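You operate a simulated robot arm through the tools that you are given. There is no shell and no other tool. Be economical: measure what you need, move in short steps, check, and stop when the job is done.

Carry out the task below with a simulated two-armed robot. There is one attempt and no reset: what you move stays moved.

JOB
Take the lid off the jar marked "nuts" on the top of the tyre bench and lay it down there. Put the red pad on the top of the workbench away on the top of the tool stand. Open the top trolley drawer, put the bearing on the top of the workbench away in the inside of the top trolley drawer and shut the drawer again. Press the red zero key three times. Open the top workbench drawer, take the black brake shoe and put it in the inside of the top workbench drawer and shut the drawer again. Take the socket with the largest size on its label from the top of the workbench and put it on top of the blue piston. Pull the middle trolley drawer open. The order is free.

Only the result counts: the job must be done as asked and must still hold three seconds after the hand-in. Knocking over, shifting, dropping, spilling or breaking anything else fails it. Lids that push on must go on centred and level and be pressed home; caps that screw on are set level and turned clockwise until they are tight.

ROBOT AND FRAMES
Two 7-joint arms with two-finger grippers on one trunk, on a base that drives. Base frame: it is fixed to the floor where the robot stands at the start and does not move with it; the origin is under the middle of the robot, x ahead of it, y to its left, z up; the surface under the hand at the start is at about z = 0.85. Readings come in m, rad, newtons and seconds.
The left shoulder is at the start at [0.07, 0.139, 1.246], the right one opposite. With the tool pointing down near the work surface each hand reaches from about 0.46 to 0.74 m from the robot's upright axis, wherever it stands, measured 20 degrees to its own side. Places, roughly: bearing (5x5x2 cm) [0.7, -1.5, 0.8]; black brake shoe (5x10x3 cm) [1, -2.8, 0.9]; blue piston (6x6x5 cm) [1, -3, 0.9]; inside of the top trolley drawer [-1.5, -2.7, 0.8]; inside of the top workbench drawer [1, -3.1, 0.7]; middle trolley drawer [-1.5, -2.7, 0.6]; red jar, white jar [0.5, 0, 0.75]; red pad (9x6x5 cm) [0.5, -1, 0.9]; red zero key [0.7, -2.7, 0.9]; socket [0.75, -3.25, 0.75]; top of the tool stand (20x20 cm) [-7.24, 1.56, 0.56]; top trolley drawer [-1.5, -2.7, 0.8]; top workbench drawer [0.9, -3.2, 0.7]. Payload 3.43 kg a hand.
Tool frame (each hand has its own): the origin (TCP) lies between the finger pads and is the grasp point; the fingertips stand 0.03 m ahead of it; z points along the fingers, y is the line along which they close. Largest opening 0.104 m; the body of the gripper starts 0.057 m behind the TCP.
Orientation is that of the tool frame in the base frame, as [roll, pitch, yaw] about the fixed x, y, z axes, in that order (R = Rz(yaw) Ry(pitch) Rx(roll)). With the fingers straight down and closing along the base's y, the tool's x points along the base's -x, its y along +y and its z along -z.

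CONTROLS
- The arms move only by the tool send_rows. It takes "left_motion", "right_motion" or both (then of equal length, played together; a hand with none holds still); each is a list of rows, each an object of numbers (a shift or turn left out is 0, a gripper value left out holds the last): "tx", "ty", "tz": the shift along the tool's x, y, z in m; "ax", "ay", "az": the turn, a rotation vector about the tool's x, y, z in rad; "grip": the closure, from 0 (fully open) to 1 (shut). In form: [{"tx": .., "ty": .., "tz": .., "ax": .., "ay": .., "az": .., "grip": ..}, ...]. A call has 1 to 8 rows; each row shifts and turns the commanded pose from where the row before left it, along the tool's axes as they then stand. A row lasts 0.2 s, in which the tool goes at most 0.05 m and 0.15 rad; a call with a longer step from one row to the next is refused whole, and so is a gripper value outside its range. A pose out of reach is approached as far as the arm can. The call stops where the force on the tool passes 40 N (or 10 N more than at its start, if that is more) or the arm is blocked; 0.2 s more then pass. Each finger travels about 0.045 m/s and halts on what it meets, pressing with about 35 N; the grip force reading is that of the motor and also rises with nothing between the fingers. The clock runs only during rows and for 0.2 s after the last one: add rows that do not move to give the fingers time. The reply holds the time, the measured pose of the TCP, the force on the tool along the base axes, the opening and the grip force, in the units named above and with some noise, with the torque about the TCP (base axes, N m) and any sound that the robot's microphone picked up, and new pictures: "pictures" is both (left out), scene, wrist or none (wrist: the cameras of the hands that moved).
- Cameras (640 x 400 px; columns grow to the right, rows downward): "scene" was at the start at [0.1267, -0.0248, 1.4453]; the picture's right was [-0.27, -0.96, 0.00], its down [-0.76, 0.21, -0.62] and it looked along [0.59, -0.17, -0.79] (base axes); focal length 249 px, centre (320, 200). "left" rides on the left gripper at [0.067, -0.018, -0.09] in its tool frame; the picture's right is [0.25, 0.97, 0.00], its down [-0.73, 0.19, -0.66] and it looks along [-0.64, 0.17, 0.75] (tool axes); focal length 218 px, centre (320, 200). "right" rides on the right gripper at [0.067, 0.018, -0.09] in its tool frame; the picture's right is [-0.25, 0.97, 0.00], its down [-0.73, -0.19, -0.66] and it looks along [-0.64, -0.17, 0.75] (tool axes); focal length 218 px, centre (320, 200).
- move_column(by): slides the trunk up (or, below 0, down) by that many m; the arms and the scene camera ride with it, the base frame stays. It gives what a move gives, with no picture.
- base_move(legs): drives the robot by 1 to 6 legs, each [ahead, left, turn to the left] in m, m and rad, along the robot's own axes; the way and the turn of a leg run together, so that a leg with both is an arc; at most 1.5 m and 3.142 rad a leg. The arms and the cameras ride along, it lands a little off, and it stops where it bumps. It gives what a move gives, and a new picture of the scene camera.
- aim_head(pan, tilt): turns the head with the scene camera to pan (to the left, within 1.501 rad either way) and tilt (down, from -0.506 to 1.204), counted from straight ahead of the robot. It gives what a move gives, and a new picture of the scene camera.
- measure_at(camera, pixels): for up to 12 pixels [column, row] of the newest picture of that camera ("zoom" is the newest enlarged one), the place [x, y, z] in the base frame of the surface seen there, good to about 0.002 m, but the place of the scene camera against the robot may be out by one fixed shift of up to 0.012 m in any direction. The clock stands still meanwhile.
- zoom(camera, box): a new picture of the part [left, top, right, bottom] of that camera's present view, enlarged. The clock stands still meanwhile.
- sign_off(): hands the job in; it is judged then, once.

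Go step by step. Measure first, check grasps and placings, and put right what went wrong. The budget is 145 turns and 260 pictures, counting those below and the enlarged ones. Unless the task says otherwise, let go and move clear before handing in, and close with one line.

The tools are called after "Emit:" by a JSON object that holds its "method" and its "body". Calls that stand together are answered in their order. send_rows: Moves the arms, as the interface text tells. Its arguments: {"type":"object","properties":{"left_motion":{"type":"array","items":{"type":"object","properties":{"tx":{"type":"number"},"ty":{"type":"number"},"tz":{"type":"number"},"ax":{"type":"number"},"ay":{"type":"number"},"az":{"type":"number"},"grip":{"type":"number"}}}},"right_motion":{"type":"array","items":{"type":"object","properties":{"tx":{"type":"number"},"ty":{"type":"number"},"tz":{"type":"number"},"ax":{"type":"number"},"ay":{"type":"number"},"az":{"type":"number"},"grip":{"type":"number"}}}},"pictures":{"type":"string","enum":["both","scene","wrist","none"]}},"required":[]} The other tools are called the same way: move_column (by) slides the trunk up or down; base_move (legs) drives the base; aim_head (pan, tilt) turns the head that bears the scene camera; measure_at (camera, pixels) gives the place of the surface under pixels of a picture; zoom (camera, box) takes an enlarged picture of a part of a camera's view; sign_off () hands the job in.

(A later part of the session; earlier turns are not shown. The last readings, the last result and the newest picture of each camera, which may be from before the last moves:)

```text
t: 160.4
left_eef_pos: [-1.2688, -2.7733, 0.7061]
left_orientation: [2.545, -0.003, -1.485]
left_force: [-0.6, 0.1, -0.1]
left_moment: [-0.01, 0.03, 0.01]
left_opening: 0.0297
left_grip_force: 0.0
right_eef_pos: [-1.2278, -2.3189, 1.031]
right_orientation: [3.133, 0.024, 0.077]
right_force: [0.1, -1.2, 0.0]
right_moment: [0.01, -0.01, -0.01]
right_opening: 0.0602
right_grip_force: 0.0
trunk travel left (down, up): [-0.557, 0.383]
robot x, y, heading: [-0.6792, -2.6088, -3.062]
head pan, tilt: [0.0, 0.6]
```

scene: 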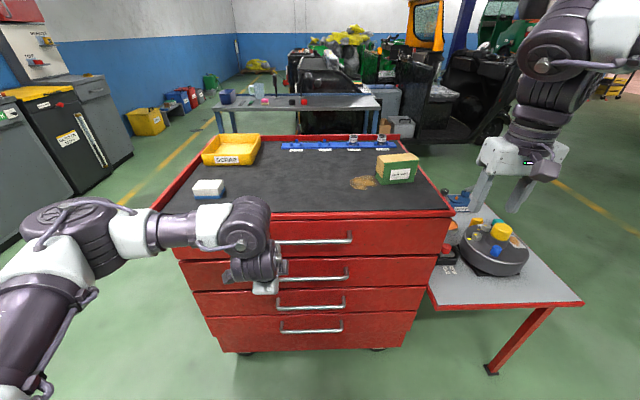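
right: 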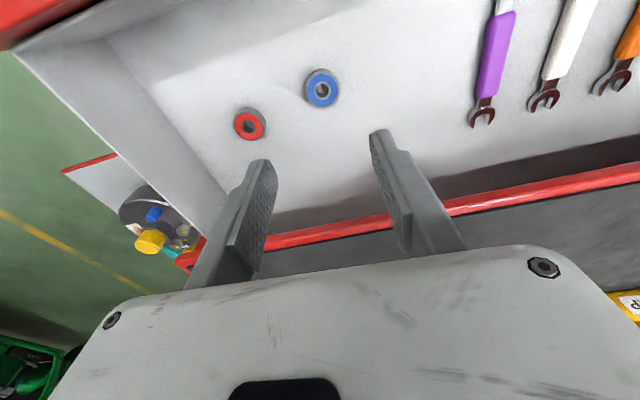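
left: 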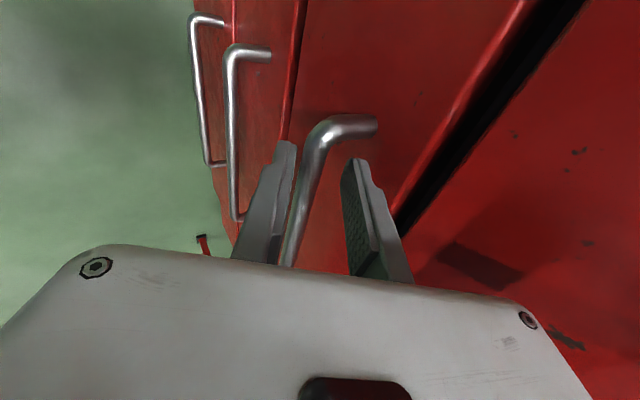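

Bar 2 is between the fingers. Closing and pulling back by 0.25 m.

Emit:
{"method": "send_rows", "body": {"left_motion": [{"grip": 1}, {"grip": 1}, {"grip": 1}], "pictures": "none"}}

Emit:
{"method": "base_move", "body": {"legs": [[-0.27, 0, 0]]}}

```text
t: 161.2
left_eef_pos: [-1.2673, -2.7721, 0.7031]
left_orientation: [2.551, -0.003, -1.485]
left_force: [20.8, 4.6, -24.4]
left_moment: [0.45, -0.56, 0.9]
left_opening: 0.014
left_grip_force: 44.7
right_eef_pos: [-1.2288, -2.3186, 1.0307]
right_orientation: [3.135, 0.024, 0.078]
right_force: [0.3, 1.2, -0.3]
right_moment: [0.02, 0.0, -0.02]
right_opening: 0.0604
right_grip_force: 0.0
trunk travel left (down, up): [-0.557, 0.383]
robot x, y, heading: [-0.6756, -2.6098, -3.062]
head pan, tilt: [0.0, 0.6]
```

```text
t: 162.8
left_eef_pos: [-1.0846, -2.7531, 0.7033]
left_orientation: [2.554, 0.005, -1.486]
left_force: [1.5, 7.6, -35.0]
left_moment: [0.39, -0.27, 1.03]
left_opening: 0.0141
left_grip_force: 45.4
right_eef_pos: [-1.045, -2.3027, 1.0317]
right_orientation: [3.135, 0.024, 0.073]
right_force: [0.8, 0.3, -0.2]
right_moment: [-0.01, 0.1, -0.03]
right_opening: 0.0601
right_grip_force: 0.1
trunk travel left (down, up): [-0.557, 0.383]
robot x, y, heading: [-0.4945, -2.5914, -3.065]
head pan, tilt: [0.0, 0.6]
stopped in leg 1: the force on the tool passed its limit at 43 N (the readings are from after the stop); the commanded pose is now the measured one
```

scene: 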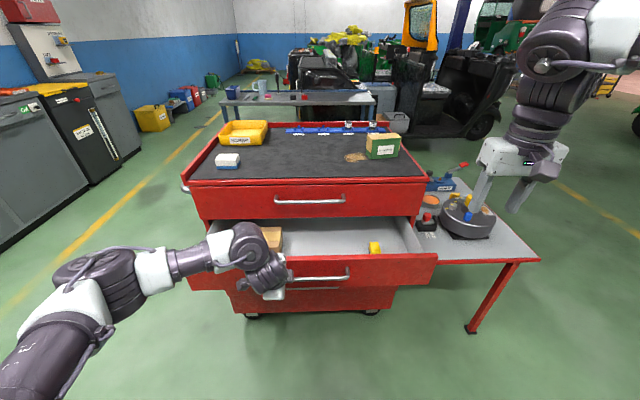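

The middle drawer opened 0.18 m before a force stop from side strain. I'll pull a bit more.

Emit:
{"method": "base_move", "body": {"legs": [[-0.08, 0, 0]]}}

```text
t: 163.8
left_eef_pos: [-1.0231, -2.746, 0.7032]
left_orientation: [2.554, 0.011, -1.489]
left_force: [1.9, 4.8, -20.4]
left_moment: [0.36, -0.2, 1.16]
left_opening: 0.0138
left_grip_force: 45.2
right_eef_pos: [-0.9849, -2.2975, 1.0311]
right_orientation: [3.133, 0.022, 0.073]
right_force: [0.7, -0.4, -1.4]
right_moment: [0.01, 0.07, -0.02]
right_opening: 0.0605
right_grip_force: 0.1
trunk travel left (down, up): [-0.557, 0.383]
robot x, y, heading: [-0.4305, -2.5897, -3.066]
head pan, tilt: [0.0, 0.6]
stopped in leg 1: the force on the tool passed its limit at 49 N (the readings are from after the stop); the commanded pose is now the measured one
```

scene: 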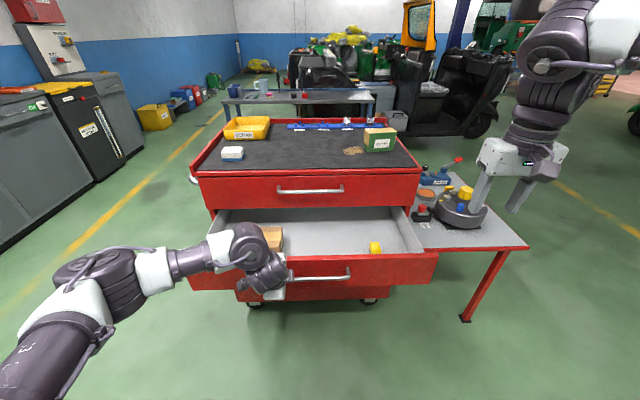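

The middle drawer is now open 0.244 m. I'll release, withdraw, back off and turn to face the workbench.

Emit:
{"method": "send_rows", "body": {"left_motion": [{"grip": 0.7}, {"grip": 0.7}, {"tz": -0.03}, {"tz": -0.04}, {"tz": -0.045}, {"tz": -0.045}, {"ax": 0.15}, {"ax": 0.15}], "pictures": "none"}}

Emit:
{"method": "base_move", "body": {"legs": [[-0.2, 0, 0], [0, 0, -3.107]]}}

Emit:
{"method": "move_column", "body": {"by": 0.2}}

Emit:
{"method": "aim_head", "body": {"pan": -0.2, "tilt": 0.6}}

```text
t: 165.6
left_eef_pos: [-0.9358, -2.7396, 0.8395]
left_orientation: [2.846, 0.013, -1.485]
left_force: [0.2, -0.3, -0.2]
left_moment: [0.0, -0.02, -0.02]
left_opening: 0.0311
left_grip_force: 0.1
right_eef_pos: [-0.985, -2.2992, 1.0297]
right_orientation: [3.134, 0.023, 0.075]
right_force: [0.0, 0.5, 0.0]
right_moment: [0.01, 0.0, 0.02]
right_opening: 0.0602
right_grip_force: 0.1
trunk travel left (down, up): [-0.557, 0.383]
robot x, y, heading: [-0.4342, -2.5874, -3.067]
head pan, tilt: [0.0, 0.6]
```

```text
t: 174.5
left_eef_pos: [0.2615, -2.4003, 0.8407]
left_orientation: [2.846, 0.01, 1.702]
left_force: [-0.6, -0.6, 0.1]
left_moment: [-0.01, -0.04, -0.01]
left_opening: 0.0313
left_grip_force: 0.0
right_eef_pos: [0.3319, -2.8389, 1.0295]
right_orientation: [3.137, 0.023, -3.022]
right_force: [1.1, 0.2, -0.4]
right_moment: [0.02, 0.0, 0.0]
right_opening: 0.0606
right_grip_force: 0.0
trunk travel left (down, up): [-0.557, 0.383]
robot x, y, heading: [-0.2268, -2.5744, 0.123]
head pan, tilt: [0.0, 0.6]
```

scene: 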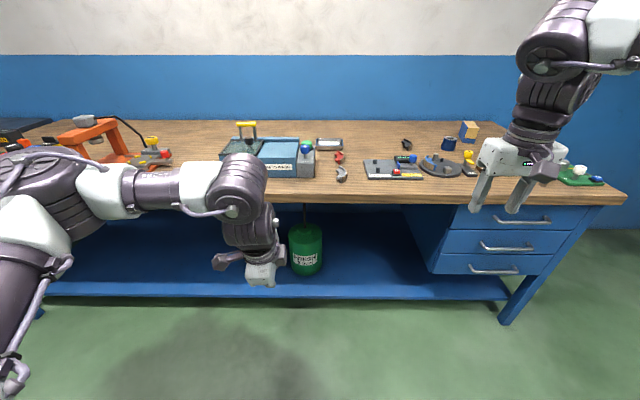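

```text
t: 176.7
left_eef_pos: [0.2641, -2.4008, 1.0398]
left_orientation: [2.844, 0.009, 1.702]
left_force: [0.0, 0.7, -0.7]
left_moment: [-0.02, 0.0, 0.04]
left_opening: 0.0314
left_grip_force: 0.0
right_eef_pos: [0.3313, -2.8408, 1.2313]
right_orientation: [3.137, 0.023, -3.021]
right_force: [0.3, -0.1, -0.4]
right_moment: [0.01, -0.02, 0.04]
right_opening: 0.0601
right_grip_force: 0.1
trunk travel left (down, up): [-0.757, 0.183]
robot x, y, heading: [-0.2307, -2.5723, 0.123]
head pan, tilt: [0.0, 0.6]
```

```text
t: 177.4
left_eef_pos: [0.2624, -2.4013, 1.0399]
left_orientation: [2.845, 0.01, 1.701]
left_force: [-0.1, 0.3, -0.3]
left_moment: [-0.01, 0.0, 0.0]
left_opening: 0.0309
left_grip_force: 0.0
right_eef_pos: [0.3326, -2.8401, 1.2305]
right_orientation: [3.136, 0.023, -3.023]
right_force: [0.9, -0.8, -0.3]
right_moment: [-0.04, -0.01, -0.01]
right_opening: 0.06
right_grip_force: 0.1
trunk travel left (down, up): [-0.757, 0.183]
robot x, y, heading: [-0.231, -2.573, 0.119]
head pan, tilt: [-0.201, 0.6]
```

scene: 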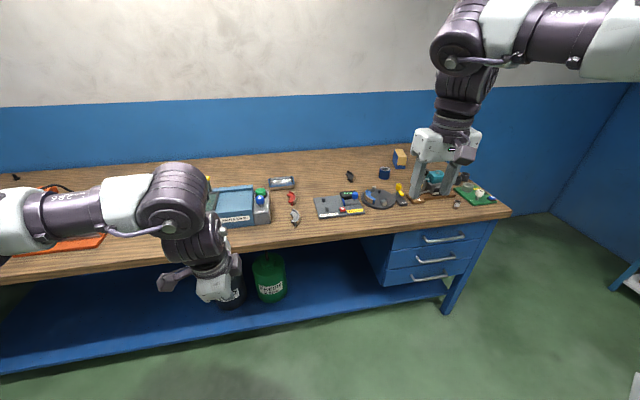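

The bench's right part shows the key panel (338,205), a dark item (350,176), a blue cylinder (385,172) and sockets further right. I'll drive closer and look.

Emit:
{"method": "base_move", "body": {"legs": [[0.25, -0.426, 0]]}}

Emit:
{"method": "aim_head", "body": {"pan": -0.05, "tilt": 0.6}}

Emit:
{"method": "zoom", "body": {"camera": "scene", "box": [200, 120, 520, 320]}}

```text
t: 180.3
left_eef_pos: [0.5588, -2.7922, 1.0392]
left_orientation: [2.844, 0.01, 1.7]
left_force: [-0.5, 0.0, 0.5]
left_moment: [0.01, 0.0, 0.01]
left_opening: 0.0315
left_grip_force: 0.0
right_eef_pos: [0.6273, -3.2311, 1.2303]
right_orientation: [3.136, 0.023, -3.026]
right_force: [-0.6, 0.2, -0.8]
right_moment: [-0.03, -0.01, 0.0]
right_opening: 0.06
right_grip_force: 0.1
trunk travel left (down, up): [-0.757, 0.183]
robot x, y, heading: [0.0678, -2.965, 0.123]
head pan, tilt: [-0.201, 0.6]
```

scene: 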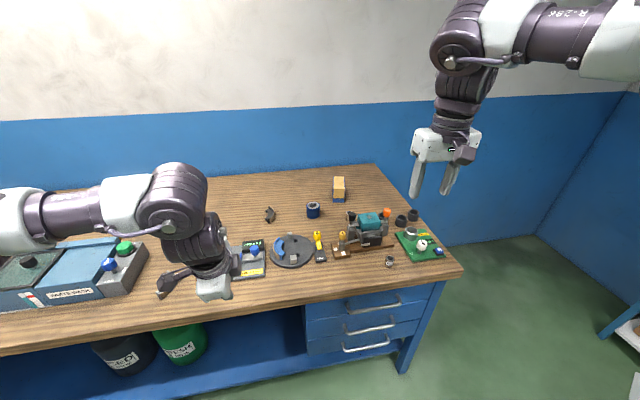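

```text
t: 181.0
left_eef_pos: [0.5603, -2.7932, 1.0386]
left_orientation: [2.846, 0.008, 1.701]
left_force: [1.1, 0.6, -0.5]
left_moment: [0.0, 0.0, -0.02]
left_opening: 0.0314
left_grip_force: 0.0
right_eef_pos: [0.6274, -3.2337, 1.2299]
right_orientation: [3.134, 0.02, -3.024]
right_force: [0.1, 0.3, -0.1]
right_moment: [0.05, 0.02, 0.01]
right_opening: 0.0604
right_grip_force: 0.1
trunk travel left (down, up): [-0.757, 0.183]
robot x, y, heading: [0.0679, -2.963, 0.125]
head pan, tilt: [-0.051, 0.6]
```

scene: 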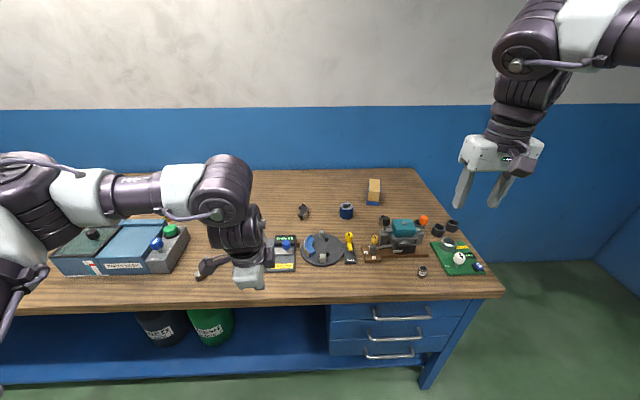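

```text
2.00 times, centred on (360, 220) of scene
```

zoom: 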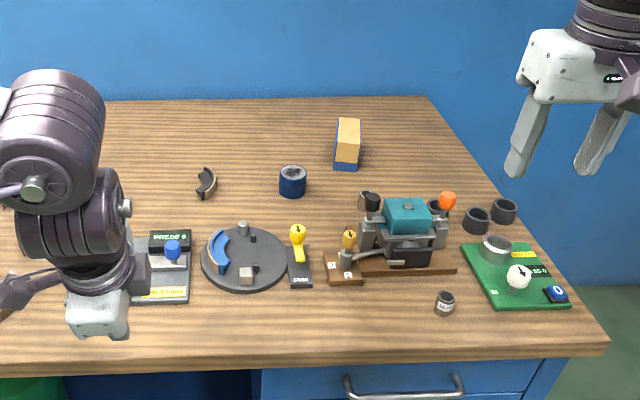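

I see a black brake shoe (zoom 207,182), a blue piston (292,180) and several socket-like pieces: (445,303), (477,220), (503,210), (365,198). I'll zoom tighter for the labels and measure.

Emit:
{"method": "zoom", "body": {"camera": "scene", "box": [360, 200, 500, 290]}}

Emit:
{"method": "zoom", "body": {"camera": "right", "box": [0, 0, 640, 400]}}

Emit:
{"method": "measure_at", "body": {"camera": "scene", "pixels": [[303, 211], [346, 206], [346, 215], [422, 268], [437, 226], [453, 222], [385, 219], [423, 226], [286, 243], [285, 262], [402, 317], [320, 250]]}}

```text
4.44 times, centred on (430, 245) of scene
```

zoom: 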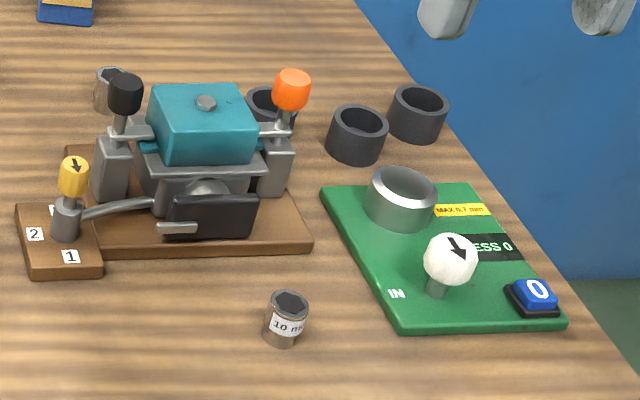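

```text
1.00 times, centred on (320, 200) of right (not enlarged: the box is as wide or as high as the picture)
```

zoom: 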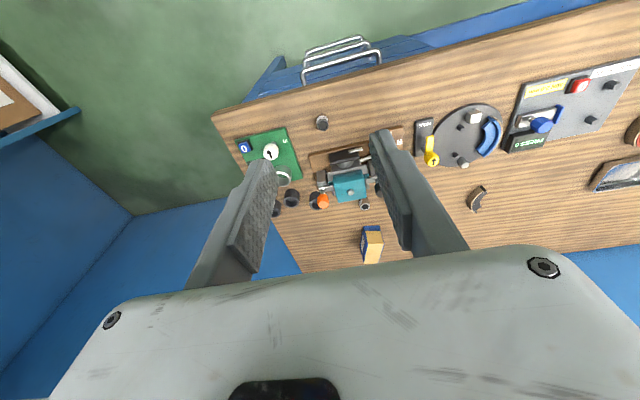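

```text
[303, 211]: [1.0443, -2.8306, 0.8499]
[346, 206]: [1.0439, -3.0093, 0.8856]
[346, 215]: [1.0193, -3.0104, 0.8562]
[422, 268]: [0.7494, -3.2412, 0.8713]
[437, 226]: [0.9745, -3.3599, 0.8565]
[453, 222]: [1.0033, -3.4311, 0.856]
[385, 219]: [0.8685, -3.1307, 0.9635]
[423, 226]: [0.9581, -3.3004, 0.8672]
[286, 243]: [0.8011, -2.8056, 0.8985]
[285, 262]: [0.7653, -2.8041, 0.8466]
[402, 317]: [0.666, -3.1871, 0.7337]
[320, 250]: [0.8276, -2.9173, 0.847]
```

One socket reads "10 mm"; another chrome one stands behind the vice. I'll zoom with the wrist camera.

Emit:
{"method": "zoom", "body": {"camera": "right", "box": [300, 100, 400, 220]}}

Emit:
{"method": "zoom", "body": {"camera": "scene", "box": [365, 205, 415, 240]}}

Emit:
{"method": "zoom", "body": {"camera": "scene", "box": [405, 255, 440, 285]}}

Emit:
{"method": "zoom", "body": {"camera": "scene", "box": [260, 190, 400, 280]}}

```text
3.33 times, centred on (350, 160) of right
```

zoom: 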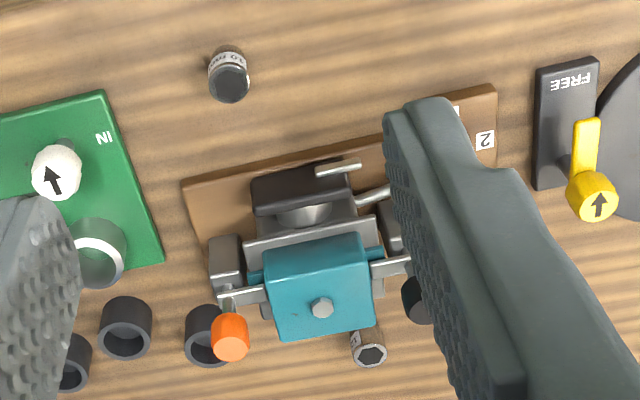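

```text
11.43 times, centred on (390, 222) of scene
```

zoom: 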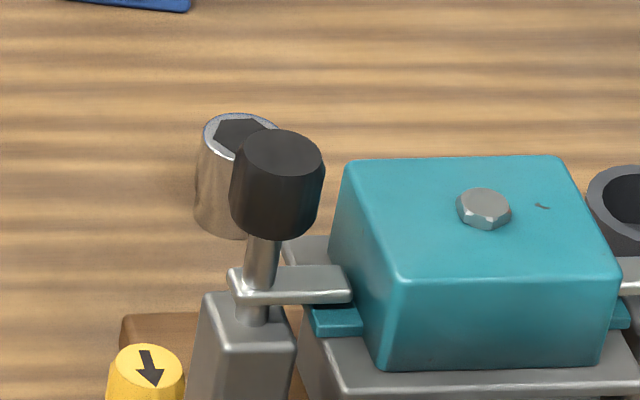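

```text
13.33 times, centred on (422, 270) of scene
```

zoom: 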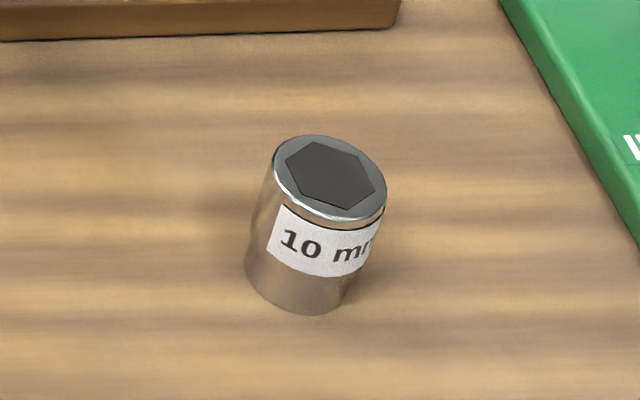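

```text
4.44 times, centred on (330, 235) of scene
```

zoom: 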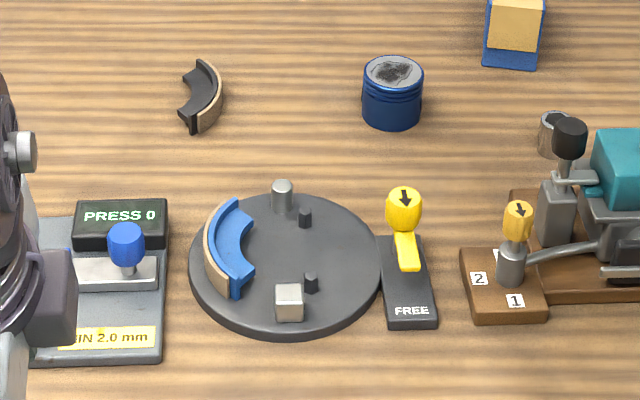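

Socket 2's label shows faintly in the right view near (357,203). I'll zoom on it hard.

Emit:
{"method": "zoom", "body": {"camera": "right", "box": [345, 190, 377, 215]}}

Emit:
{"method": "measure_at", "body": {"camera": "right", "pixels": [[363, 206], [358, 203], [355, 186], [322, 124], [318, 120], [291, 198], [320, 202]]}}

```text
16.00 times, centred on (361, 202) of right
```

zoom: 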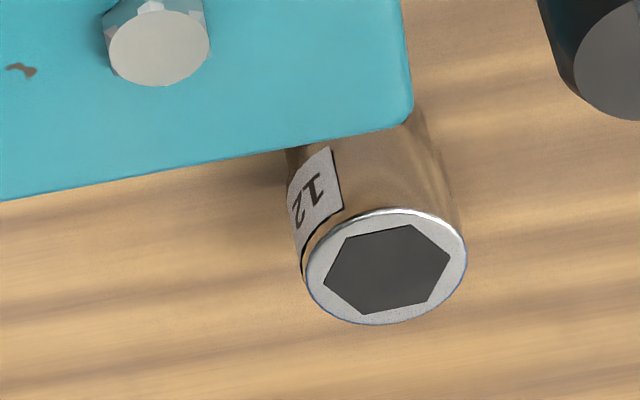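

```text
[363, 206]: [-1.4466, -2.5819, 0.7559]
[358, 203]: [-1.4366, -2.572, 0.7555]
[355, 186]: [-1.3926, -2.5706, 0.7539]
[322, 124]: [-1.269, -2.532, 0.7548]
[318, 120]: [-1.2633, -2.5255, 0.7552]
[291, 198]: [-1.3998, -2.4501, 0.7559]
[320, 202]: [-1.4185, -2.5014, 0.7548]
```

Socket 2 reads "12", so it is the larger one (the other is 10 mm). Before planning, I'll test the right arm's true reach: raise the trunk, lower the hand to z≈1.05, and extend it forward at a small angle.

Emit:
{"method": "move_column", "body": {"by": 0.18}}

Emit:
{"method": "send_rows", "body": {"right_motion": [{"tz": 0.045}, {"tz": 0.045}, {"tz": 0.045}, {"tz": 0.045}, {"tz": 0.045}, {"tz": 0.045}, {"tz": 0.045}, {"tz": 0.03}], "pictures": "none"}}

Emit:
{"method": "send_rows", "body": {"right_motion": [{"ty": 0.03, "tx": -0.03}, {"ty": 0.03, "tx": -0.03}, {"tx": -0.04}, {"tx": -0.04}], "pictures": "both"}}

```text
t: 183.0
left_eef_pos: [0.5598, -2.7921, 1.2209]
left_orientation: [2.846, 0.01, 1.7]
left_force: [0.0, -0.5, 0.5]
left_moment: [-0.01, 0.0, -0.01]
left_opening: 0.0312
left_grip_force: 0.0
right_eef_pos: [0.6275, -3.2322, 1.4106]
right_orientation: [3.136, 0.023, -3.024]
right_force: [-0.5, 0.2, 0.8]
right_moment: [-0.01, 0.03, 0.01]
right_opening: 0.06
right_grip_force: 0.0
trunk travel left (down, up): [-0.937, 0.003]
robot x, y, heading: [0.0657, -2.9657, 0.122]
head pan, tilt: [-0.051, 0.6]
```

```text
t: 184.8
left_eef_pos: [0.559, -2.7928, 1.2187]
left_orientation: [2.843, 0.01, 1.701]
left_force: [-0.3, -1.3, -1.2]
left_moment: [-0.02, 0.04, -0.03]
left_opening: 0.031
left_grip_force: 0.1
right_eef_pos: [0.6146, -3.2424, 1.0925]
right_orientation: [3.135, 0.024, -3.023]
right_force: [-0.5, 0.2, 0.8]
right_moment: [0.01, -0.02, -0.01]
right_opening: 0.0604
right_grip_force: 0.0
right hand out of reach, approached as far as the arm can: row 7, 8
trunk travel left (down, up): [-0.937, 0.003]
robot x, y, heading: [0.0667, -2.9641, 0.117]
head pan, tilt: [-0.051, 0.6]
```

```text
t: 185.8
left_eef_pos: [0.561, -2.7935, 1.2198]
left_orientation: [2.843, 0.012, 1.699]
left_force: [0.8, -1.1, 0.5]
left_moment: [0.02, -0.02, 0.01]
left_opening: 0.0312
left_grip_force: 0.0
right_eef_pos: [0.6693, -3.2198, 1.1618]
right_orientation: [3.131, 0.025, -3.026]
right_force: [-0.4, 0.6, -0.2]
right_moment: [-0.02, 0.02, 0.0]
right_opening: 0.0604
right_grip_force: 0.1
right hand out of reach, approached as far as the arm can: row 1, 2, 3, 4
trunk travel left (down, up): [-0.937, 0.003]
robot x, y, heading: [0.0681, -2.9634, 0.12]
head pan, tilt: [-0.051, 0.6]
```

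scene: 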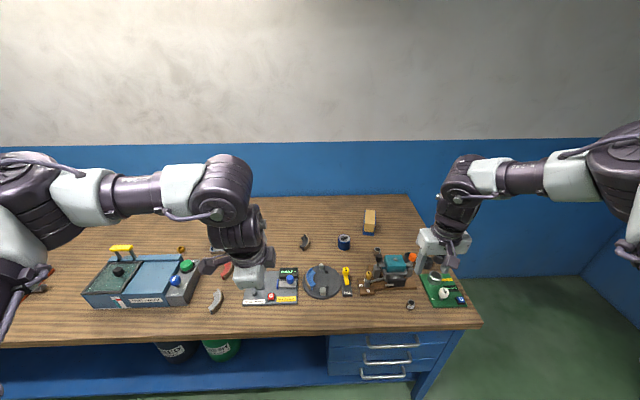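
right: 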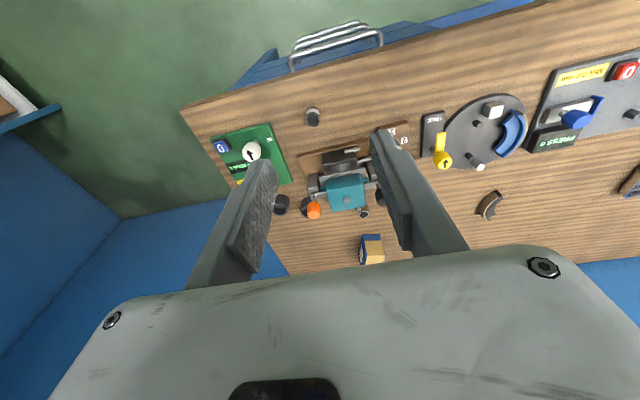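

The right arm stops near 0.56 m from its shoulder, so I'll stand closer to the bench and tilt the hand where needed. The red "0" key shows at right view (625,70); I'll measure it and the other targets from here.

Emit:
{"method": "measure_at", "body": {"camera": "right", "pixels": [[625, 70], [632, 72], [489, 206], [483, 213], [497, 196], [363, 210], [345, 190], [314, 116], [578, 117], [370, 248], [343, 40], [442, 155]]}}

Emit:
{"method": "zoom", "body": {"camera": "right", "box": [520, 40, 640, 160]}}

Emit:
{"method": "measure_at", "body": {"camera": "scene", "pixels": [[270, 296], [287, 283], [289, 268], [304, 242], [344, 240], [344, 248], [377, 254], [395, 258], [410, 305], [393, 346], [370, 228], [322, 280]]}}

```text
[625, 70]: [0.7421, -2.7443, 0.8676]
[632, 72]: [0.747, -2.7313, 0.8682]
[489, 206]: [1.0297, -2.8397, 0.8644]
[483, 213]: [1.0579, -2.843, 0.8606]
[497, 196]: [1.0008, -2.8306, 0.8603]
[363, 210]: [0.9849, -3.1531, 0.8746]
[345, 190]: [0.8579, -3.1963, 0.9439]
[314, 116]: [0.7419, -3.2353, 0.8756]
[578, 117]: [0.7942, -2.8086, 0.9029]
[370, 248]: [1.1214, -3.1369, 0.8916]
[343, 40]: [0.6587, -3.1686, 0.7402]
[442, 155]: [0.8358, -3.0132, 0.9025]
```

```text
3.33 times, centred on (580, 100) of right
```

zoom: 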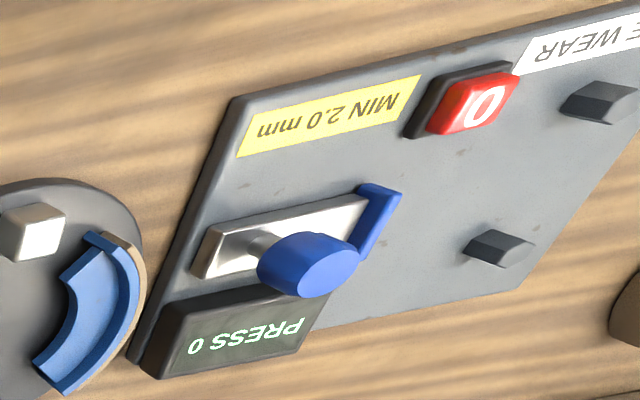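

```text
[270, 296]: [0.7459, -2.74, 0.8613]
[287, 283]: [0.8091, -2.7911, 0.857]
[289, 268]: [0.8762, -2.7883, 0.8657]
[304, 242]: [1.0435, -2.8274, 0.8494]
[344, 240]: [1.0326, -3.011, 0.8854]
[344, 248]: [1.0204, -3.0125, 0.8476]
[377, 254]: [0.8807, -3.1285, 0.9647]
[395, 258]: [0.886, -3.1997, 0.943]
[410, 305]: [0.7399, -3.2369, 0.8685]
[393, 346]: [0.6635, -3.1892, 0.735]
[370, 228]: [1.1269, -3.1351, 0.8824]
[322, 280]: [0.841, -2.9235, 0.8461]
```

Key (0.745,-2.737, top 0.868), socket 12 (0.985,-3.153, top 0.875), piston (1.03,-3.01, top 0.885), shoe (1.03,-2.84, top 0.862). I'll drive in to about 0.34 m from the bench edge with the hands high.

Emit:
{"method": "base_move", "body": {"legs": [[0.255, 0, 0]]}}

Emit:
{"method": "send_rows", "body": {"left_motion": [{"ax": 0.15, "grip": 1}, {"ax": 0.147, "grip": 1}, {"tz": 0.045, "grip": 1}, {"tz": 0.045}, {"tz": 0.045}], "pictures": "wrist"}}

```text
t: 187.7
left_eef_pos: [0.815, -2.7676, 1.2216]
left_orientation: [2.843, 0.01, 1.69]
left_force: [-0.6, 0.7, -0.5]
left_moment: [-0.03, -0.03, -0.03]
left_opening: 0.0311
left_grip_force: 0.2
right_eef_pos: [0.9195, -3.1956, 1.1628]
right_orientation: [3.135, 0.027, -3.033]
right_force: [0.2, -0.2, 0.3]
right_moment: [0.03, -0.06, -0.02]
right_opening: 0.0604
right_grip_force: 0.0
trunk travel left (down, up): [-0.937, 0.003]
robot x, y, heading: [0.3214, -2.9361, 0.112]
head pan, tilt: [-0.051, 0.6]
```

scene: 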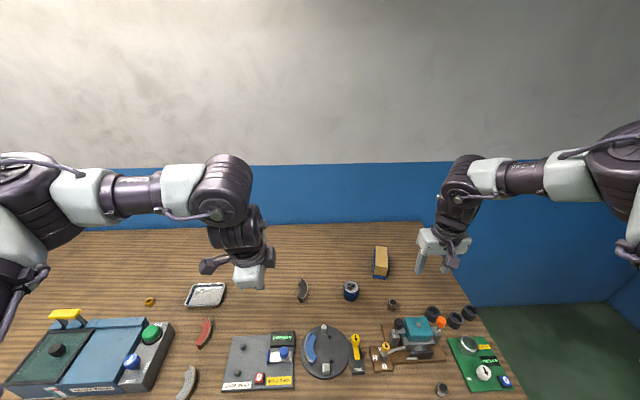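

```text
t: 188.8
left_eef_pos: [0.8172, -2.7653, 1.0818]
left_orientation: [3.14, 0.009, 1.69]
left_force: [0.2, 0.4, 0.1]
left_moment: [0.01, 0.01, 0.03]
left_opening: 0.0001
left_grip_force: 34.2
right_eef_pos: [0.9237, -3.1957, 1.1618]
right_orientation: [3.135, 0.023, -3.033]
right_force: [0.1, 0.7, 0.1]
right_moment: [0.02, 0.01, -0.02]
right_opening: 0.0604
right_grip_force: 0.0
trunk travel left (down, up): [-0.937, 0.003]
robot x, y, heading: [0.3265, -2.9346, 0.11]
head pan, tilt: [-0.051, 0.6]
```

left: 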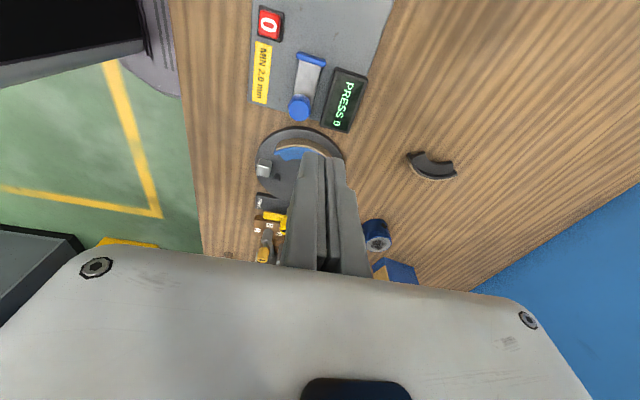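

Left camera shows the red 0 at (269,25). I'll measure it and check clearances.

Emit:
{"method": "measure_at", "body": {"camera": "left", "pixels": [[269, 25], [262, 12], [280, 18], [262, 36], [277, 37], [262, 60], [300, 105], [431, 165], [375, 235], [345, 90]]}}

```text
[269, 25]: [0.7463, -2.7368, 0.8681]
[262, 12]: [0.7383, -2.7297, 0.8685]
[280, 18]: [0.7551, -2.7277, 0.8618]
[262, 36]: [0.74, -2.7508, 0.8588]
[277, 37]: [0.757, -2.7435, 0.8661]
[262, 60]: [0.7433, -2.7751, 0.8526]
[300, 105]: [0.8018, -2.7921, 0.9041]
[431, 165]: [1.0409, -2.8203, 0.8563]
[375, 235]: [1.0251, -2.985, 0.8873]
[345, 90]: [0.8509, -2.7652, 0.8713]
```

Key centre is (0.747,-2.736,0.868). Moving the closed left fingers above it, stopping 8 mm short.

Emit:
{"method": "send_rows", "body": {"left_motion": [{"tx": 0.0185, "ty": -0.033}, {"tx": 0.0185, "ty": -0.033}, {"tz": 0.044}, {"tz": 0.044}, {"tz": 0.044}, {"tz": 0.042}, {}], "pictures": "wrist"}}

```text
t: 190.4
left_eef_pos: [0.7494, -2.7421, 0.9133]
left_orientation: [3.141, 0.011, 1.689]
left_force: [0.0, -0.1, -0.6]
left_moment: [-0.01, -0.02, 0.02]
left_opening: 0.0
left_grip_force: 35.3
right_eef_pos: [0.9231, -3.1953, 1.1614]
right_orientation: [3.133, 0.024, -3.035]
right_force: [-0.2, 0.3, 0.0]
right_moment: [0.02, 0.03, 0.0]
right_opening: 0.0601
right_grip_force: 0.0
trunk travel left (down, up): [-0.937, 0.003]
robot x, y, heading: [0.3236, -2.934, 0.112]
head pan, tilt: [-0.051, 0.6]
```

left: 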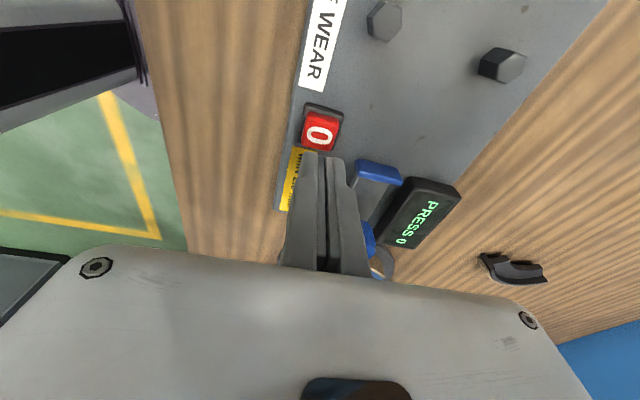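

Slightly short in y by 6 mm; I'll correct and press down about 2 cm in small rows, then look at the display.

Emit:
{"method": "send_rows", "body": {"left_motion": [{"tx": 0.006}, {"tz": 0.008}, {"tz": 0.005}, {"tz": 0.004}, {"tz": 0.003}], "pictures": "wrist"}}

```text
t: 191.7
left_eef_pos: [0.747, -2.7361, 0.8902]
left_orientation: [3.141, 0.009, 1.689]
left_force: [0.3, 0.0, 0.2]
left_moment: [0.01, -0.01, 0.0]
left_opening: 0.0001
left_grip_force: 35.1
right_eef_pos: [0.9237, -3.1942, 1.1609]
right_orientation: [3.134, 0.025, -3.034]
right_force: [-0.7, 0.7, 0.2]
right_moment: [-0.02, -0.01, 0.0]
right_opening: 0.0604
right_grip_force: 0.1
trunk travel left (down, up): [-0.937, 0.003]
robot x, y, heading: [0.3229, -2.9377, 0.107]
head pan, tilt: [-0.051, 0.6]
```

left: 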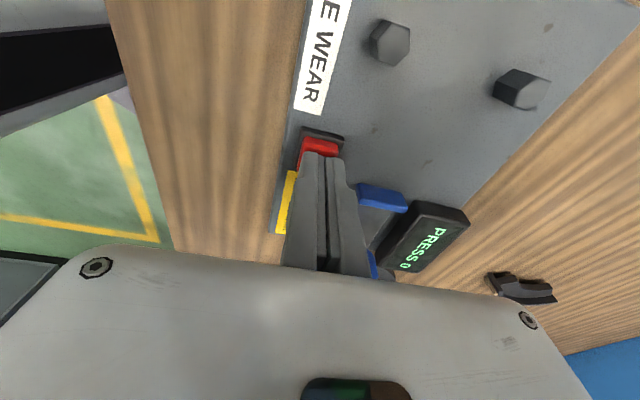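

No force is felt at z=0.890. I'll check where the fingertip stands relative to the red key.

Emit:
{"method": "zoom", "body": {"camera": "left", "box": [270, 110, 370, 190]}}

Emit:
{"method": "measure_at", "body": {"camera": "left", "pixels": [[318, 146], [305, 148], [333, 148], [312, 158], [332, 160], [325, 135]]}}

```text
5.00 times, centred on (320, 150) of left
```

zoom: 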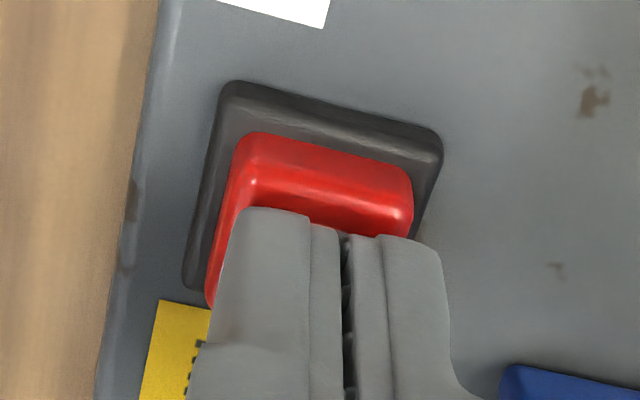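

```text
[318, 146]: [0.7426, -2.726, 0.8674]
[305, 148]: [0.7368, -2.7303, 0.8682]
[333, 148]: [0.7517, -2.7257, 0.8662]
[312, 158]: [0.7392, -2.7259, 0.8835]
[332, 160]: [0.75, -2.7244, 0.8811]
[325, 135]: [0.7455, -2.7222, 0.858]
```

The fingertip is just above the key. I'll go down a few more millimetres.

Emit:
{"method": "send_rows", "body": {"left_motion": [{"tz": 0.003}, {"tz": 0.003}], "pictures": "wrist"}}

```text
t: 192.2
left_eef_pos: [0.7486, -2.7368, 0.8837]
left_orientation: [3.141, 0.01, 1.688]
left_force: [-0.4, 0.6, 2.2]
left_moment: [0.02, 0.04, 0.02]
left_opening: 0.0058
left_grip_force: 34.9
right_eef_pos: [0.9217, -3.1949, 1.1626]
right_orientation: [3.134, 0.023, -3.033]
right_force: [0.5, 0.2, 0.1]
right_moment: [0.02, 0.0, 0.02]
right_opening: 0.0603
right_grip_force: 0.0
trunk travel left (down, up): [-0.937, 0.003]
robot x, y, heading: [0.3245, -2.9345, 0.106]
head pan, tilt: [-0.051, 0.6]
heard: click
```

left: 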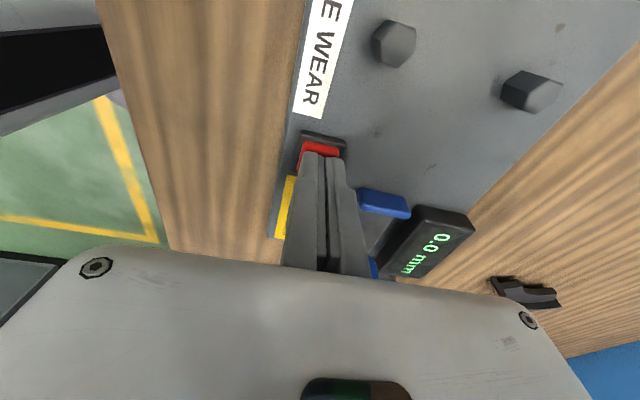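

A click, and the display changed to "0.0 mm": one press. Now release and press a second time.

Emit:
{"method": "send_rows", "body": {"left_motion": [{"tz": -0.014}, {}, {"tz": 0.008}, {"tz": 0.003}, {"tz": 0.003}], "pictures": "none"}}

Emit:
{"method": "send_rows", "body": {"left_motion": [{"tz": -0.014}, {}], "pictures": "wrist"}}

```text
t: 193.4
left_eef_pos: [0.7478, -2.7358, 0.8857]
left_orientation: [3.14, 0.011, 1.69]
left_force: [-0.9, -0.3, 1.8]
left_moment: [0.01, 0.04, -0.01]
left_opening: 0.0061
left_grip_force: 35.0
right_eef_pos: [0.922, -3.1952, 1.1622]
right_orientation: [3.133, 0.026, -3.034]
right_force: [-0.6, -0.4, -1.0]
right_moment: [0.02, -0.03, -0.01]
right_opening: 0.0605
right_grip_force: 0.1
trunk travel left (down, up): [-0.937, 0.003]
robot x, y, heading: [0.3201, -2.9345, 0.109]
head pan, tilt: [-0.051, 0.6]
heard: click
```

```text
t: 194.1
left_eef_pos: [0.7473, -2.7356, 0.8969]
left_orientation: [3.141, 0.009, 1.69]
left_force: [0.2, -0.3, -0.4]
left_moment: [-0.02, 0.01, -0.02]
left_opening: 0.0004
left_grip_force: 34.0
right_eef_pos: [0.9232, -3.1952, 1.1624]
right_orientation: [3.134, 0.025, -3.033]
right_force: [-0.2, -0.4, -0.7]
right_moment: [-0.02, -0.02, -0.01]
right_opening: 0.0603
right_grip_force: 0.0
trunk travel left (down, up): [-0.937, 0.003]
robot x, y, heading: [0.3237, -2.9338, 0.112]
head pan, tilt: [-0.051, 0.6]
```

left: 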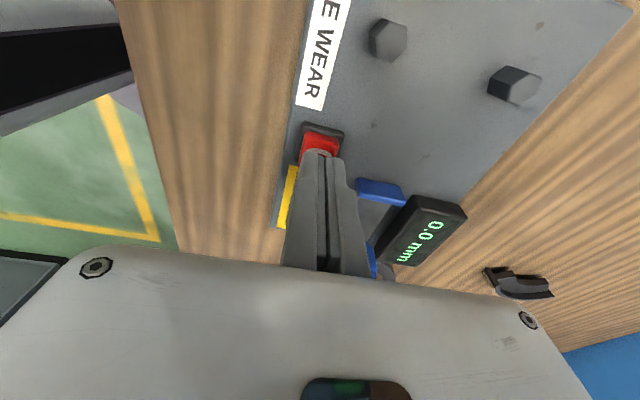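

Two presses so far. Third press, then rise clear.

Emit:
{"method": "send_rows", "body": {"left_motion": [{"tz": 0.008}, {"tz": 0.003}, {"tz": 0.003}], "pictures": "none"}}

Emit:
{"method": "send_rows", "body": {"left_motion": [{"tz": -0.02}, {"tz": -0.04}, {"tz": -0.045}, {"tz": -0.045}, {"tz": -0.045}], "pictures": "wrist"}}

```text
t: 194.8
left_eef_pos: [0.7485, -2.7356, 0.8841]
left_orientation: [3.139, 0.011, 1.69]
left_force: [1.4, 1.3, 6.9]
left_moment: [0.09, 0.01, -0.05]
left_opening: 0.0061
left_grip_force: 35.0
right_eef_pos: [0.9234, -3.1949, 1.1608]
right_orientation: [3.136, 0.025, -3.033]
right_force: [0.1, 0.5, 0.0]
right_moment: [0.02, -0.01, 0.0]
right_opening: 0.06
right_grip_force: 0.1
trunk travel left (down, up): [-0.937, 0.003]
robot x, y, heading: [0.324, -2.9337, 0.108]
head pan, tilt: [-0.051, 0.6]
heard: click
```

```text
t: 196.1
left_eef_pos: [0.7424, -2.7328, 1.0758]
left_orientation: [-3.141, 0.008, 1.689]
left_force: [0.7, -0.4, -0.5]
left_moment: [0.04, -0.01, -0.03]
left_opening: 0.0
left_grip_force: 35.2
right_eef_pos: [0.9227, -3.1954, 1.1625]
right_orientation: [3.134, 0.024, -3.032]
right_force: [-0.2, 0.5, 0.6]
right_moment: [0.01, -0.02, 0.0]
right_opening: 0.0601
right_grip_force: 0.0
trunk travel left (down, up): [-0.937, 0.003]
robot x, y, heading: [0.32, -2.9366, 0.112]
head pan, tilt: [-0.051, 0.6]
```

left: 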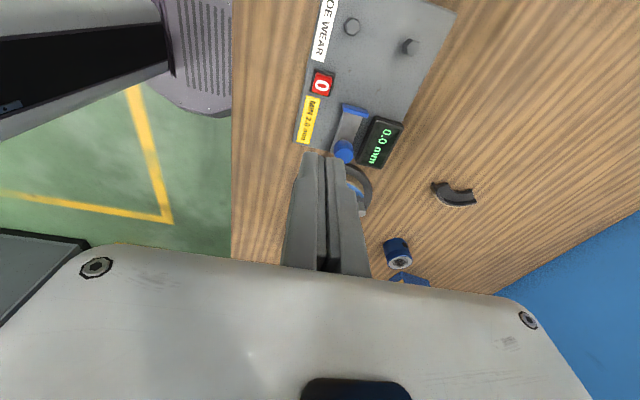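

Three clicks; the zero key is done. Next the 12 socket: I'll look at the space around it behind the vice.

Emit:
{"method": "aim_head", "body": {"pan": -0.3, "tilt": 0.75}}

Emit:
{"method": "zoom", "body": {"camera": "scene", "box": [240, 160, 440, 320]}}

Emit:
{"method": "send_rows", "body": {"right_motion": [{}], "pictures": "wrist"}}

```text
t: 196.8
left_eef_pos: [0.7444, -2.733, 1.075]
left_orientation: [3.141, 0.011, 1.69]
left_force: [-0.3, -1.6, -0.1]
left_moment: [0.0, 0.0, 0.02]
left_opening: 0.0
left_grip_force: 34.7
right_eef_pos: [0.9224, -3.1942, 1.1627]
right_orientation: [3.134, 0.025, -3.035]
right_force: [-1.0, 0.7, 1.2]
right_moment: [-0.02, 0.0, -0.01]
right_opening: 0.0604
right_grip_force: 0.1
trunk travel left (down, up): [-0.937, 0.003]
robot x, y, heading: [0.3244, -2.9382, 0.112]
head pan, tilt: [-0.3, 0.75]
```

scene: 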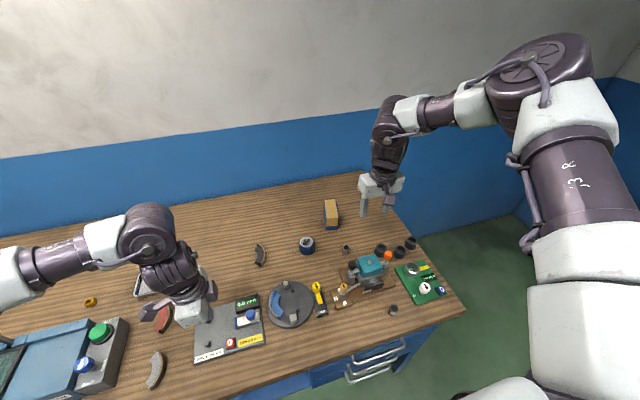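

```text
2.50 times, centred on (340, 240) of scene
```

zoom: 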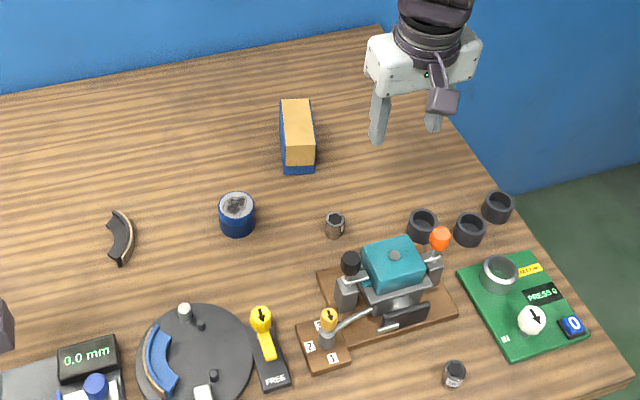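

```text
t: 197.2
left_eef_pos: [0.744, -2.7339, 1.0761]
left_orientation: [-3.141, 0.011, 1.688]
left_force: [-0.1, 0.0, 0.2]
left_moment: [0.01, 0.0, -0.01]
left_opening: 0.0
left_grip_force: 34.6
right_eef_pos: [0.9227, -3.1945, 1.1613]
right_orientation: [3.136, 0.026, -3.034]
right_force: [-0.4, 0.0, -0.4]
right_moment: [0.02, 0.02, 0.03]
right_opening: 0.0607
right_grip_force: 0.0
trunk travel left (down, up): [-0.937, 0.003]
robot x, y, heading: [0.329, -2.9349, 0.107]
head pan, tilt: [-0.3, 0.75]
```

right: 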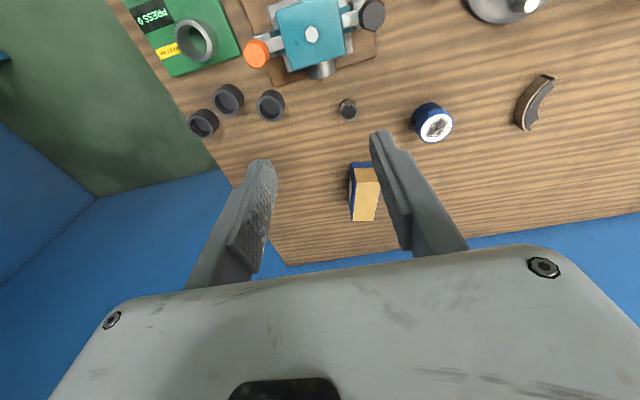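

The socket stands clear of the vice by a few cm. Measuring with the right camera.

Emit:
{"method": "measure_at", "body": {"camera": "right", "pixels": [[348, 112], [340, 107], [357, 105], [322, 68], [370, 15], [340, 45], [433, 124], [430, 106], [270, 108], [533, 104], [548, 80], [526, 126]]}}

Emit:
{"method": "zoom", "body": {"camera": "right", "box": [320, 80, 460, 170]}}

```text
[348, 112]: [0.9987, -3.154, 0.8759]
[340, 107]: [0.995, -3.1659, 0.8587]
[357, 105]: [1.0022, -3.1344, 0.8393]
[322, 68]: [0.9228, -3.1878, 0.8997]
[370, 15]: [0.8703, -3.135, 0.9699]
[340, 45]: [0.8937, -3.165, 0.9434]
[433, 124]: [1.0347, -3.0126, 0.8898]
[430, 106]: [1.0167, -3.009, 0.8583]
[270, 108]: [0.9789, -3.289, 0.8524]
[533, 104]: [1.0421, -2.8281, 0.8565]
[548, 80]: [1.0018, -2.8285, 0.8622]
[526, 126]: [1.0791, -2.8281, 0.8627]
```

```text
4.44 times, centred on (390, 125) of right
```

zoom: 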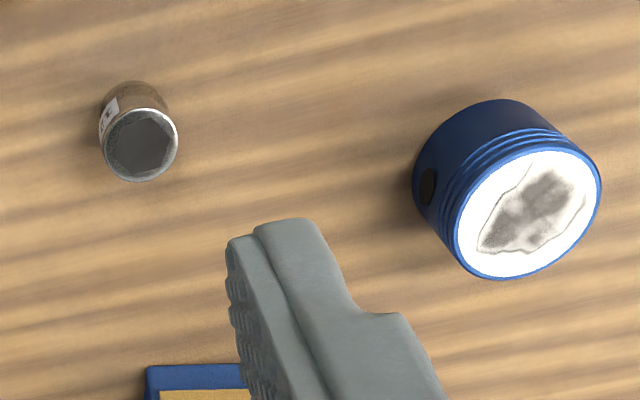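

Socket centre is (0.994,-3.154, top 0.876), piston (1.032,-3.012, top 0.89), shoe (1.04,-2.83). Turning the robot left 0.5 rad brings the right shoulder nearer to both; then I'll move the hand over the socket.

Emit:
{"method": "base_move", "body": {"legs": [[0, 0, 0.5]]}}

Emit:
{"method": "send_rows", "body": {"right_motion": [{"az": 0.15}, {"az": 0.15}, {"az": 0.1}, {}], "pictures": "none"}}

```text
t: 199.1
left_eef_pos: [0.5943, -2.5549, 1.0768]
left_orientation: [-3.141, 0.008, 2.198]
left_force: [0.0, -0.5, 0.0]
left_moment: [0.01, 0.02, -0.03]
left_opening: 0.0
left_grip_force: 35.0
right_eef_pos: [0.9736, -2.8722, 1.162]
right_orientation: [3.132, 0.026, -2.527]
right_force: [0.9, 0.2, -1.1]
right_moment: [-0.01, 0.01, -0.02]
right_opening: 0.0604
right_grip_force: 0.1
trunk travel left (down, up): [-0.937, 0.003]
robot x, y, heading: [0.3253, -2.9384, 0.621]
head pan, tilt: [-0.3, 0.75]
```

scene: 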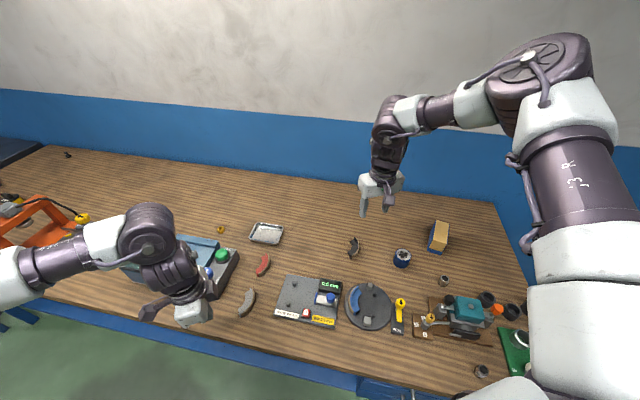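

```text
t: 200.1
left_eef_pos: [0.5924, -2.5529, 1.0766]
left_orientation: [3.14, 0.012, 2.198]
left_force: [0.4, 0.4, 0.3]
left_moment: [-0.01, 0.0, 0.0]
left_opening: 0.0
left_grip_force: 34.5
right_eef_pos: [0.9732, -2.8705, 1.1624]
right_orientation: [3.124, 0.019, -2.929]
right_force: [0.5, -0.5, -0.6]
right_moment: [0.0, 0.01, 0.01]
right_opening: 0.0605
right_grip_force: 0.1
trunk travel left (down, up): [-0.937, 0.003]
robot x, y, heading: [0.325, -2.9361, 0.616]
head pan, tilt: [-0.3, 0.75]
```

Now moving over the socket at the present height.

Emit:
{"method": "send_rows", "body": {"right_motion": [{"tx": 0.0066, "ty": -0.047}, {"tx": 0.0066, "ty": -0.047}, {"tx": 0.0066, "ty": -0.047}, {"tx": 0.0066, "ty": -0.047}, {"tx": 0.0066, "ty": -0.047}, {"tx": 0.0066, "ty": -0.047}, {}], "pictures": "none"}}

Emit:
{"method": "move_column", "body": {"by": -0.18}}

Emit:
{"method": "send_rows", "body": {"right_motion": [{}], "pictures": "both"}}

```text
t: 201.7
left_eef_pos: [0.5933, -2.5537, 1.0756]
left_orientation: [3.141, 0.009, 2.196]
left_force: [-0.2, 0.4, -0.2]
left_moment: [0.01, 0.01, 0.0]
left_opening: 0.0
left_grip_force: 34.6
right_eef_pos: [0.9918, -3.153, 1.1537]
right_orientation: [3.124, 0.02, -2.927]
right_force: [0.4, -0.1, 0.9]
right_moment: [0.02, 0.03, 0.01]
right_opening: 0.0602
right_grip_force: 0.1
trunk travel left (down, up): [-0.937, 0.003]
robot x, y, heading: [0.3218, -2.9345, 0.615]
head pan, tilt: [-0.3, 0.75]
```

```text
t: 203.7
left_eef_pos: [0.5927, -2.5535, 0.896]
left_orientation: [3.142, 0.011, 2.197]
left_force: [-0.3, -0.1, 0.2]
left_moment: [0.01, 0.0, 0.02]
left_opening: 0.0
left_grip_force: 34.9
right_eef_pos: [0.9924, -3.1527, 0.9748]
right_orientation: [3.125, 0.02, -2.928]
right_force: [-0.8, 0.5, 0.3]
right_moment: [0.0, 0.02, 0.0]
right_opening: 0.06
right_grip_force: 0.1
trunk travel left (down, up): [-0.757, 0.183]
robot x, y, heading: [0.319, -2.9361, 0.619]
head pan, tilt: [-0.3, 0.75]
```

```text
t: 204.1
left_eef_pos: [0.5929, -2.5539, 0.8959]
left_orientation: [3.142, 0.01, 2.197]
left_force: [0.7, -0.3, -0.2]
left_moment: [-0.05, -0.03, -0.03]
left_opening: 0.0
left_grip_force: 34.1
right_eef_pos: [0.9909, -3.153, 0.9743]
right_orientation: [3.124, 0.019, -2.928]
right_force: [-0.1, 0.2, 0.4]
right_moment: [0.0, 0.01, 0.06]
right_opening: 0.0604
right_grip_force: 0.0
trunk travel left (down, up): [-0.757, 0.183]
robot x, y, heading: [0.3213, -2.9353, 0.621]
head pan, tilt: [-0.3, 0.75]
```

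scene: 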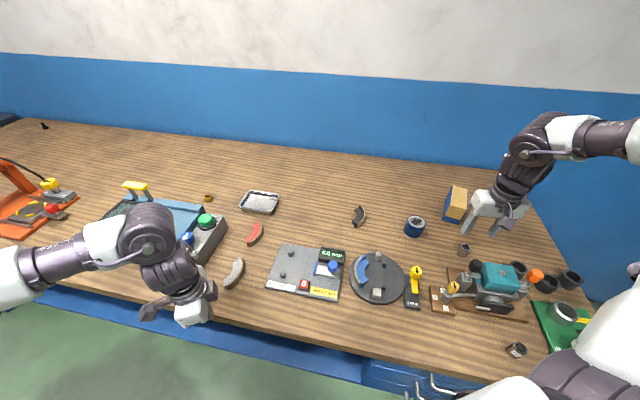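
right: 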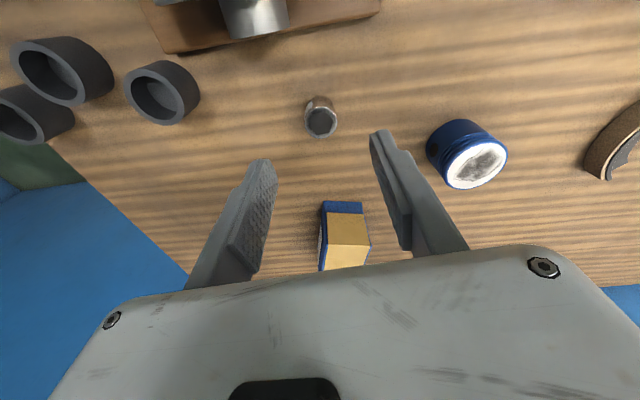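

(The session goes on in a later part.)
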